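You operate a simulated robot arm through the tools that you are given. There is no shell and no other tool. Be economical: measure what you need, move in short steps, check, and stop when the job is done.

You are at the controls of a simulated robot arm. One attempt, no reset.

Task
Open the top drawer.

It is judged by the outcome, as a careful person would: the job done as asked, and still so three seconds after it is handed in. It fails if anything else is knocked over, pushed out of place, dropped, spilled or broken.

Robot
A 7-joint arm with a two-finger parallel gripper, fixed in place. Base frame: the origin is at the foot of the arm, x ahead of it, y to its left, z up. Units: mm, degrees, N and s.
Its first joint turns from -66.0 to 66.0 degrees. Payload 2.4 kg.
The TCP is the grasp point between the finger pads, 30 mm short of the fingertips. In the tool frame z runs along the fingers and y along their closing line. The gripper opens to 94 mm. The fingers are 28 mm wide and 10 mm thick; the gripper's body (50 by 96 mm) begins 55 mm behind the TCP.
Orientation is that of the tool frame in the base frame, as a unit quaternion [x, y, z, w]. With the fingers straight down and closing along the base's y, the tool's x points along the base's -x, its y along +y and its z along -z.

Tools
- The arm moves only by the tool nudge_tool. Its argument "steps" is a list of rows, each an object of numbers (a shift or turn left out is 0, a gripper value left out holds the last): "x", "y", "z": the shift along the base's x, y, z in mm; "ax", "ay", "az": the turn, a rotation vector about the base's x, y, z in degrees. In form: [{"x": .., "y": .., "z": .., "ax": .., "ay": .., "az": ..}, ...]. A call has 1 to 10 rows; each row is the pose to reach, as a shift and turn from the pose commanded when the call began. "grip" is the finger opening in mm, from 0 to 94, set as the call begins (left out, the last holds). A row lasts 0.2 s, in which the tool goes at most 50 mm and 8.6 degrees; a call with a longer step from one row to the next is refused whole, and so is a gripper value outside its range. Where a pose cannot be reached the arm comes as near as it can. A force on the tool above 40 N (or 10 N above the force at the start of the call, whichever is more), or a blocked arm, ends the call early, and 0.2 s more pass. Each finger travels about 153 mm/s and halts on what it meets, pressing with about 42 N; the grip force reading is that of the motor and also rises with nothing between the fingers. The clock runs only during rows and for 0.2 s after the last one: add rows that repeat a pose to give the fingers time. The reply holds the time, the measured pose of the TCP, the force on the tool along the base axes, the opening and the grip force, in the units named above and with some noise.
- Cameras (640 x 400 px; columns grow to the right, rows downward): "scene" is fixed at [-8.9, 451.3, 1447.2]; the picture's right is [-0.99, -0.12, 0.00], its down [-0.07, 0.56, -0.83] and it looks along [0.10, -0.82, -0.56] (base axes); focal length 358 px, centre (320, 200). "wrist" rides on the gripper at [-37, 0, -58] in the tool frame; the picture's right is [0.00, -1.00, 0.00], its down [0.97, 0.00, -0.24] and it looks along [0.24, 0.00, 0.97] (tool axes); focal length 218 px, centre (320, 200).
- capture(camera): a new picture of that camera. No time passes.
- pixel_to_xyz(camera, pixels): there is no depth. For up to 12 entries [column, row, z] of the newest picture of that camera ("zoom" is the newest enlarged one), the place [x, y] in the base frame at which the ray of that pixel passes the height z, good to about 2 mm. No time passes.
- enlarge(camera, box): a new picture of the part [left, top, right, bottom] of that camera's present view, enlarged. No time passes.
- close_job(): hands the job in; it is judged then, once.

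Go step by step. Measure first, check grasps and placings, and put right what went wrong. The budget is 60 turns and 26 pictures, counting those below and the enlarged ones. Unless the task says otherwise, let go and move clear before handing in, and close with one line.

The tools are called after "Call:" by a JSON object that holds its "fn" and its "kwargs". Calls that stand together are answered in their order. nudge_tool: Moves the arm, as the interface text tells. Its arguments: {"type":"object","properties":{"steps":{"type":"array","items":{"type":"object","properties":{"x":{"type":"number"},"y":{"type":"number"},"z":{"type":"number"},"ax":{"type":"number"},"ay":{"type":"number"},"az":{"type":"number"}}}},"grip":{"type":"number"}},"required":["steps"]} The other tools are called the same way: capture (camera) takes a picture; pixel_to_xyz (camera, pixels) gives the place at which the rays of pixels pass given heights; enlarge (camera, box) takes an enlarged picture of a part of a camera's view; close_job () hands the job in.

At the start:

```text
clock: 0.0
position: [279.0, -302.0, 987.3]
tcp_rot: [0.0, 1.0, -0.001, 0.001]
wrist_force: [0.6, -1.2, -0.5]
opening: 94.0
gripper_force: 0.1
```

scene: 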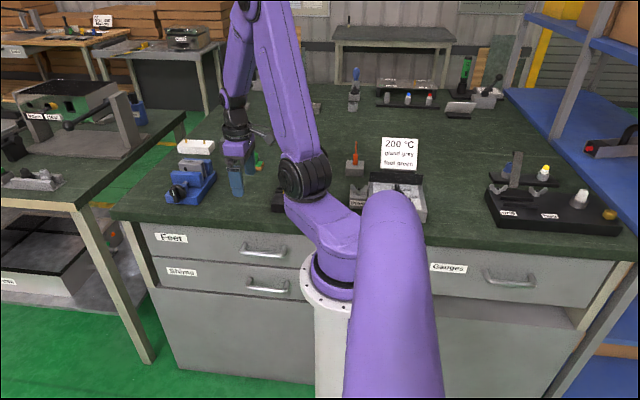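
wrist: 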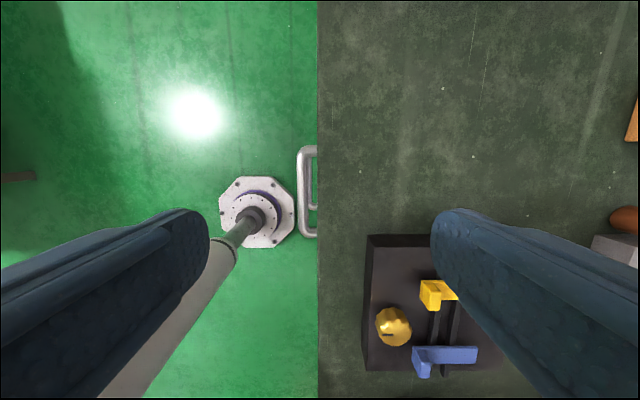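

The scene shows two stacked drawers on the left, Feet with its handle at (263,250) and Shims at (268,286), and a Gauges drawer on the right. I'll enlarge both to confirm which is on top and measure it.

Call:
{"fn": "enlarge", "kwargs": {"camera": "scene", "box": [130, 200, 330, 325]}}

Call:
{"fn": "pixel_to_xyz", "kwargs": {"camera": "wrist", "pixels": [[318, 100, 691], [318, 300, 691], [299, 150, 640], [299, 232, 640], [316, 150, 640], [316, 232, 640], [299, 190, 620], [299, 190, 600], [365, 372, 691]]}}

Call:
{"fn": "pixel_to_xyz", "kwargs": {"camera": "scene", "pixels": [[241, 251, 640], [287, 253, 640], [241, 251, 620], [287, 253, 620], [241, 251, 600], [287, 253, 600], [145, 222, 691], [300, 235, 691], [430, 245, 691]]}}

Call:
{"fn": "enlarge", "kwargs": {"camera": "scene", "box": [400, 220, 640, 370]}}

```text
3.20 times, centred on (230, 262) of scene
```

zoom: 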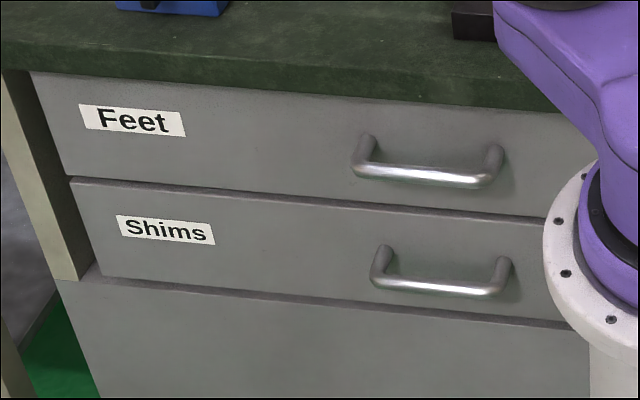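

```text
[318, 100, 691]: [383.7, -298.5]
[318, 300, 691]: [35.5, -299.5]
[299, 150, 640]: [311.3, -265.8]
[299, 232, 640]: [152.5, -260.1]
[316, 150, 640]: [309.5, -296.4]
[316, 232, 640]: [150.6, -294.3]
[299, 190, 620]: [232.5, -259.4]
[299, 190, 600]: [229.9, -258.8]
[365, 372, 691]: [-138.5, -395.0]
```

```text
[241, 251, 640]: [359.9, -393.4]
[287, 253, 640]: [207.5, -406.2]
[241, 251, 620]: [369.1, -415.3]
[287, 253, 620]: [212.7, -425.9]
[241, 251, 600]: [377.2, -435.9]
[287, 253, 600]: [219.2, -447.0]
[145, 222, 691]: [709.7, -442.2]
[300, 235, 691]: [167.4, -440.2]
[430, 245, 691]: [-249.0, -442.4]
```

```text
2.67 times, centred on (520, 295) of scene
```

zoom: 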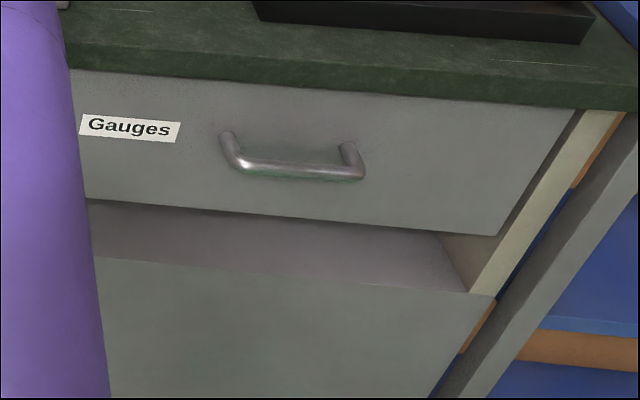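

The scene ray and the wrist ray disagree if the handle sits well below z=691. Triangulating suggests the bench is nearer z≈840 with its front edge at y≈-300. I'll move the wrist out in front of the drawers to measure from a second viewpoint.

Call:
{"fn": "nudge_tool", "kwargs": {"steps": [{"y": 40}, {"y": 80}, {"y": 120}, {"y": 120}]}}

Call:
{"fn": "capture", "kwargs": {"camera": "wrist"}}

Call:
{"fn": "capture", "kwargs": {"camera": "scene"}}

```text
clock: 1.0
position: [278.9, -181.4, 989.2]
tcp_rot: [0.001, 1.0, 0.0, 0.0]
wrist_force: [0.4, -0.2, -0.8]
opening: 93.9
gripper_force: 0.1
```

```text
21 pictures are left
```

wrist: 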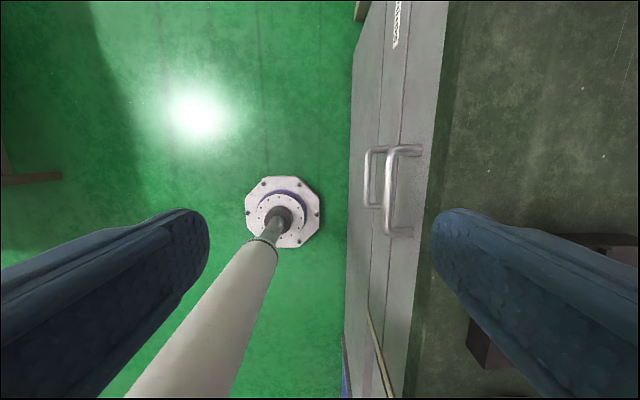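

```text
20 pictures are left
```

scene: 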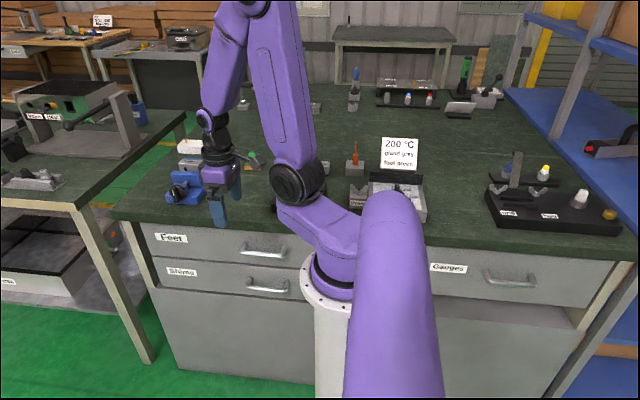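

The new wrist view shows both handles, with the upper one at (400,190) and the lower one at (375,178). I'll enlarge it for precise pixels.

Call:
{"fn": "enlarge", "kwargs": {"camera": "wrist", "box": [330, 110, 490, 260]}}

Call:
{"fn": "enlarge", "kwargs": {"camera": "scene", "box": [220, 225, 316, 285]}}

```text
2.67 times, centred on (410, 185) of wrist
```

zoom: 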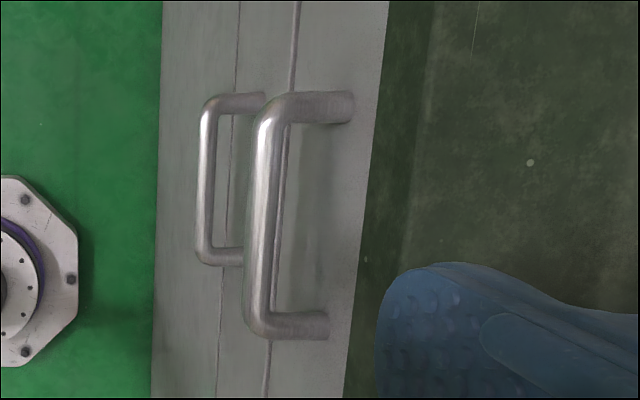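

```text
6.67 times, centred on (268, 255) of scene
```

zoom: 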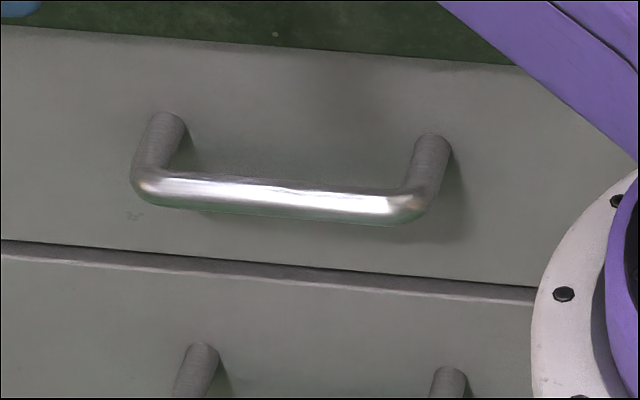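

Triangulating both views puts the Feet bar's centre at about (251, -278, 748). The drawer face is at y≈-314, and the worktop overhangs to y≈-300 with its underside at z≈807. I'll tilt the tool to point toward -y, so the fingers can close vertically on the bar.

Call:
{"fn": "nudge_tool", "kwargs": {"steps": [{"ax": -8, "y": 5}, {"ax": -16, "y": 10, "x": -5}, {"ax": -24, "y": 15, "x": -10}, {"ax": -32, "y": 20, "x": -15}, {"ax": -40, "y": 20, "x": -20}, {"ax": -48, "y": 20, "x": -25}, {"ax": -56, "y": 20, "x": -28}, {"ax": -64, "y": 20, "x": -28}, {"ax": -64, "y": 20, "x": -28}]}}

```text
clock: 3.0
position: [250.6, -163.4, 987.3]
tcp_rot: [0.0, 0.848, -0.531, -0.001]
wrist_force: [0.4, 0.0, -0.7]
opening: 94.1
gripper_force: 0.1
```

The arm reached the 64° tilt cleanly. I'll finish turning to horizontal and lower to handle height while staying out in front at y≈-163.

Call:
{"fn": "nudge_tool", "kwargs": {"steps": [{"ax": -8, "z": -25}, {"ax": -16, "z": -55}, {"ax": -24, "z": -85}, {"ax": -26, "z": -115}, {"ax": -26, "z": -145}, {"ax": -26, "z": -175}, {"ax": -26, "z": -205}, {"ax": -26, "z": -230}, {"ax": -26, "z": -239}, {"ax": -26, "z": -239}]}}

Call:
{"fn": "capture", "kwargs": {"camera": "wrist"}}

Call:
{"fn": "capture", "kwargs": {"camera": "scene"}}

```text
clock: 5.2
position: [248.3, -162.0, 749.9]
tcp_rot: [0.0, 0.707, -0.707, 0.001]
wrist_force: [-0.3, 0.3, 0.5]
opening: 94.1
gripper_force: 0.0
```

```text
17 pictures are left
```

wrist: 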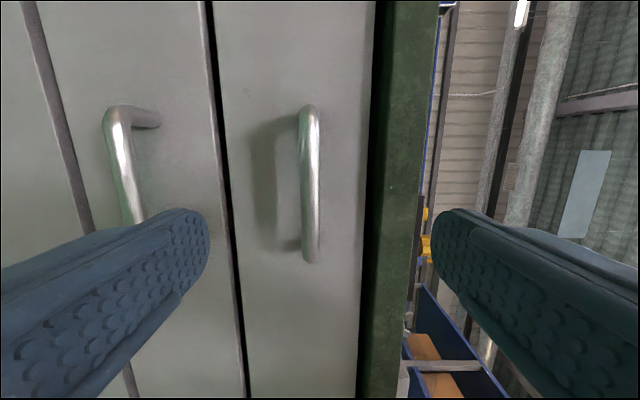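

```text
16 pictures are left
```

scene: 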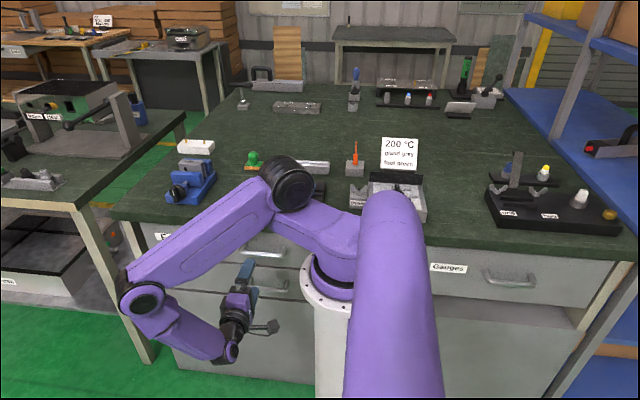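

The Feet bar is at cols 300–322, rows 105–262, so it is about 7 mm below the tool axis (z≈743) and x≈256. The worktop underside is about 45 mm above it, so I'll narrow the opening to 44 mm, realign, and advance part way.

Call:
{"fn": "nudge_tool", "kwargs": {"grip": 44, "steps": [{"x": 6, "z": -6}, {"x": 6, "z": -6}, {"x": 6, "z": -6, "y": -20}, {"x": 6, "z": -6, "y": -40}, {"x": 6, "z": -6, "y": -60}, {"x": 6, "z": -6, "y": -75}, {"x": 6, "z": -6, "y": -90}, {"x": 6, "z": -6, "y": -90}]}}

Call:
{"fn": "capture", "kwargs": {"camera": "wrist"}}

```text
clock: 7.0
position: [255.8, -254.1, 742.0]
tcp_rot: [0.001, -0.707, 0.707, -0.001]
wrist_force: [0.7, -0.3, -0.8]
opening: 44.0
gripper_force: 0.1
```

```text
15 pictures are left
```

wrist: 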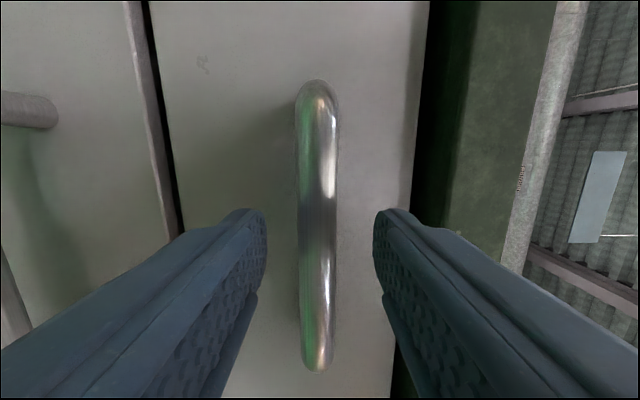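

The bar is centred between the fingers at col 318. Comparing its apparent length with the previous view puts it about 27 mm ahead of the TCP, so I'll advance 20 mm and then close.

Call:
{"fn": "nudge_tool", "kwargs": {"steps": [{"y": -10}, {"y": -20}, {"y": -20}]}}

Call:
{"fn": "nudge_tool", "kwargs": {"grip": 0, "steps": [{}, {}, {}]}}

```text
clock: 7.8
position: [256.5, -273.4, 744.8]
tcp_rot: [0.0, 0.707, -0.707, 0.0]
wrist_force: [-0.9, 0.1, 0.3]
opening: 44.0
gripper_force: 0.0
```

```text
clock: 8.6
position: [255.4, -272.3, 740.4]
tcp_rot: [0.0, 0.711, -0.704, -0.001]
wrist_force: [-0.7, -0.7, -34.1]
opening: 19.3
gripper_force: 44.8
```

The fingers stopped at 19.3 mm with -34 N in z, which suggests the bar is off-centre between them. I'll look before pulling.

Call:
{"fn": "capture", "kwargs": {"camera": "wrist"}}

```text
14 pictures are left
```

wrist: 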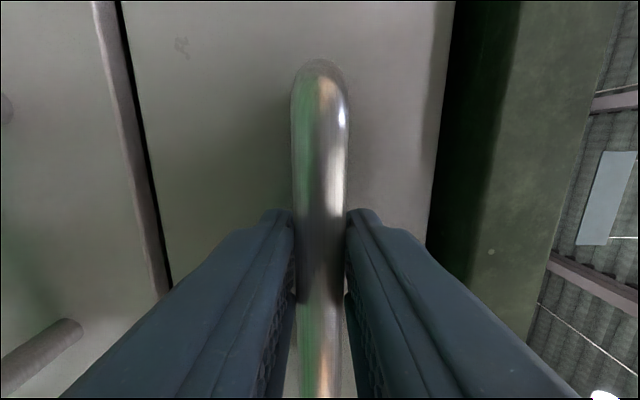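

Both fingers hold the bar (cols 293–347), and only a vertical preload remains. I'll shift down slightly to relieve it.

Call:
{"fn": "nudge_tool", "kwargs": {"steps": [{"z": -2}, {"z": -3}, {"z": -3}]}}

```text
clock: 9.4
position: [255.5, -272.1, 740.5]
tcp_rot: [0.001, 0.707, -0.707, -0.001]
wrist_force: [-0.6, 0.7, -12.3]
opening: 19.3
gripper_force: 45.0
```

The preload dropped to -12 N, so the grip is settled. I'll start a gentle pull along +y.

Call:
{"fn": "nudge_tool", "kwargs": {"steps": [{"y": 5, "z": -1.5}, {"y": 10, "z": -1.5}, {"y": 15, "z": -1.5}, {"y": 20, "z": -1.5}, {"y": 25, "z": -1.5}, {"y": 30, "z": -1.5}]}}

```text
clock: 10.8
position: [256.3, -243.3, 740.4]
tcp_rot: [0.0, -0.704, 0.71, 0.001]
wrist_force: [-12.6, -1.0, 27.8]
opening: 15.5
gripper_force: 44.6
```

The opening changed to 15.5 mm during the pull and the z force flipped, so the grip may have slipped. I'll check.

Call:
{"fn": "capture", "kwargs": {"camera": "wrist"}}

Call:
{"fn": "capture", "kwargs": {"camera": "scene"}}

```text
13 pictures are left
```

wrist: 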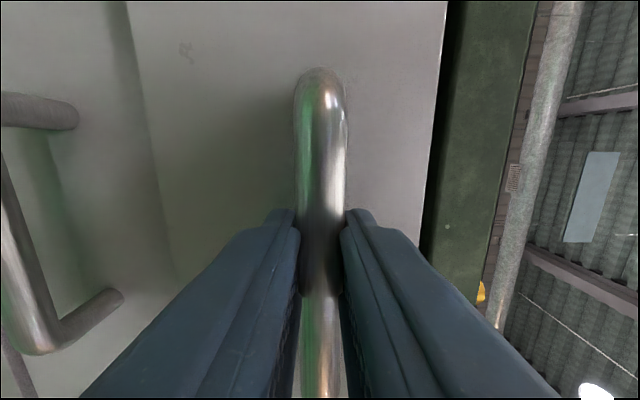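

```text
12 pictures are left
```

scene: 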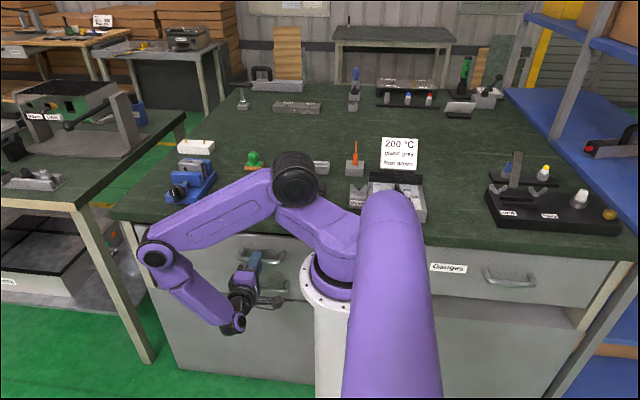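

The drawer is coming out: the Feet face now stands in front of the worktop edge, and the bar is still held. I'll raise slightly to relieve the z force and keep pulling.

Call:
{"fn": "nudge_tool", "kwargs": {"steps": [{"z": 3}, {"z": 3, "y": 3}, {"z": 3, "y": 8}, {"z": 3, "y": 14}, {"z": 3, "y": 20}, {"z": 3, "y": 26}, {"z": 3, "y": 32}, {"z": 3, "y": 38}, {"z": 3, "y": 44}]}}

```text
clock: 12.8
position: [257.1, -198.6, 741.8]
tcp_rot: [0.001, 0.708, -0.706, -0.001]
wrist_force: [-5.9, -1.3, -4.6]
opening: 15.6
gripper_force: 44.7
```

Forces are low and the opening is steady at 15.6 mm after about 75 mm of travel. I'll keep pulling.

Call:
{"fn": "nudge_tool", "kwargs": {"steps": [{"y": 7}, {"y": 14}, {"y": 21}, {"y": 28}, {"y": 35}, {"y": 42}, {"y": 49}, {"y": 56}, {"y": 63}, {"y": 70}]}}

Call:
{"fn": "capture", "kwargs": {"camera": "scene"}}

```text
clock: 15.0
position: [257.3, -127.9, 741.1]
tcp_rot: [0.0, 0.709, -0.705, -0.001]
wrist_force: [-14.8, -1.1, -17.6]
opening: 15.5
gripper_force: 45.1
```

```text
11 pictures are left
```

scene: 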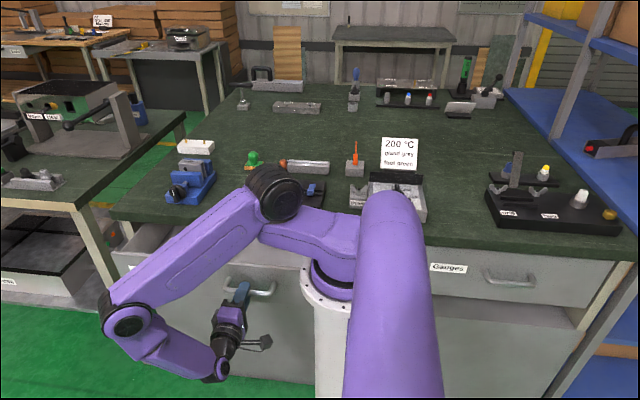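

The drawer is out about 145 mm. I'll check its right end for clearance to the robot pedestal before pulling further.

Call:
{"fn": "enlarge", "kwargs": {"camera": "scene", "box": [110, 220, 350, 370]}}

```text
2.67 times, centred on (230, 295) of scene
```

zoom: 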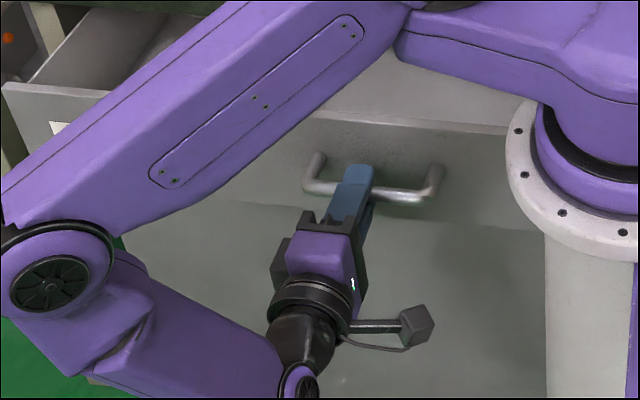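

The drawer extends behind the pedestal column, whose front is at roughly y=-50 to -80, and the face is now at y≈-170. I can safely pull about 50 mm more, slowly.

Call:
{"fn": "nudge_tool", "kwargs": {"steps": [{"y": 5, "z": -1}, {"y": 10, "z": -1}, {"y": 15, "z": -1}, {"y": 20, "z": -1}, {"y": 25, "z": -1}, {"y": 30, "z": -1}, {"y": 35, "z": -1}, {"y": 40, "z": -1}, {"y": 45, "z": -1}, {"y": 50, "z": -1}]}}

Call:
{"fn": "capture", "kwargs": {"camera": "wrist"}}

Call:
{"fn": "enlarge", "kwargs": {"camera": "scene", "box": [110, 220, 350, 370]}}

```text
clock: 17.2
position: [256.7, -79.2, 740.3]
tcp_rot: [-0.001, -0.707, 0.707, 0.0]
wrist_force: [-4.9, -1.8, 11.5]
opening: 15.6
gripper_force: 45.0
```

```text
9 pictures are left
```

wrist: 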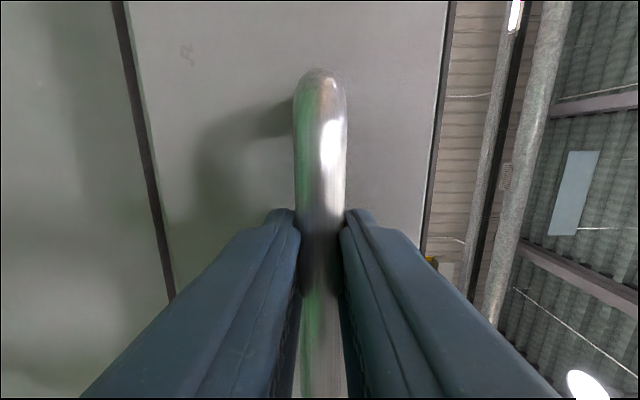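

```text
2.67 times, centred on (230, 295) of scene
```

zoom: 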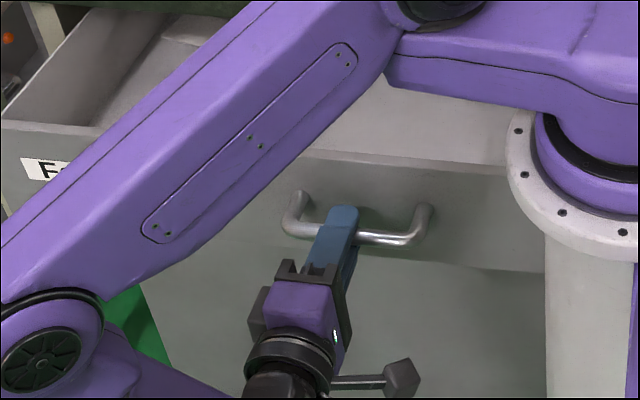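

The drawer is out about 195 mm, with open space behind its front and the pedestal still clear. I'll release and back off along +y.

Call:
{"fn": "nudge_tool", "kwargs": {"grip": 50, "steps": [{"z": 1}, {"z": 1}, {"z": 1}]}}

Call:
{"fn": "nudge_tool", "kwargs": {"steps": [{"y": 10}, {"y": 20}, {"y": 30}, {"y": 45}, {"y": 60}, {"y": 75}, {"y": 90}, {"y": 90}]}}

Call:
{"fn": "capture", "kwargs": {"camera": "scene"}}

Call:
{"fn": "capture", "kwargs": {"camera": "wrist"}}

```text
clock: 18.0
position: [256.3, -78.2, 741.6]
tcp_rot: [0.001, 0.707, -0.707, 0.0]
wrist_force: [0.8, 0.4, 0.5]
opening: 49.9
gripper_force: 0.0
```

```text
clock: 19.8
position: [257.2, 10.3, 742.2]
tcp_rot: [0.0, 0.707, -0.707, 0.0]
wrist_force: [0.3, 0.4, -1.0]
opening: 49.9
gripper_force: 0.0
```

```text
7 pictures are left
```

scene: 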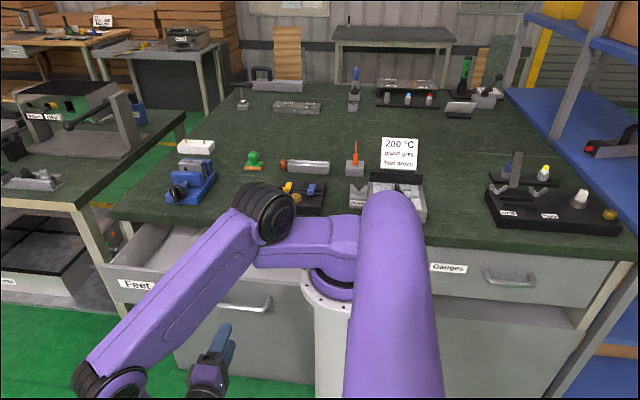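

```text
6 pictures are left
```

wrist: 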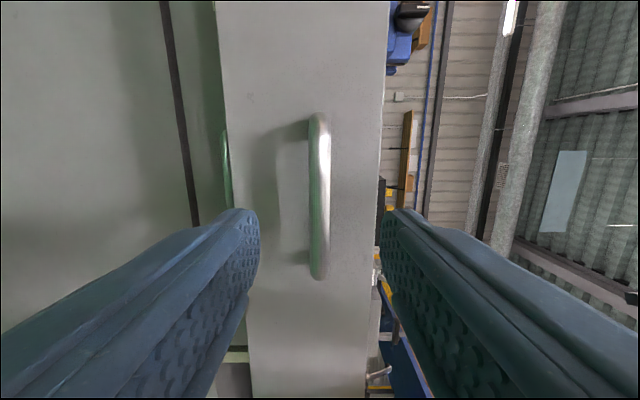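

The Feet drawer stays open about 195 mm with the gripper clear, the Shims and Gauges drawers are still shut, and the items on the bench are where they were. I'll hand in.

Call:
{"fn": "close_job", "kwargs": {}}

```text
The job is handed in.
```

The top drawer (Feet) is open about 195 mm. The gripper has let go and moved clear, and nothing else was disturbed.
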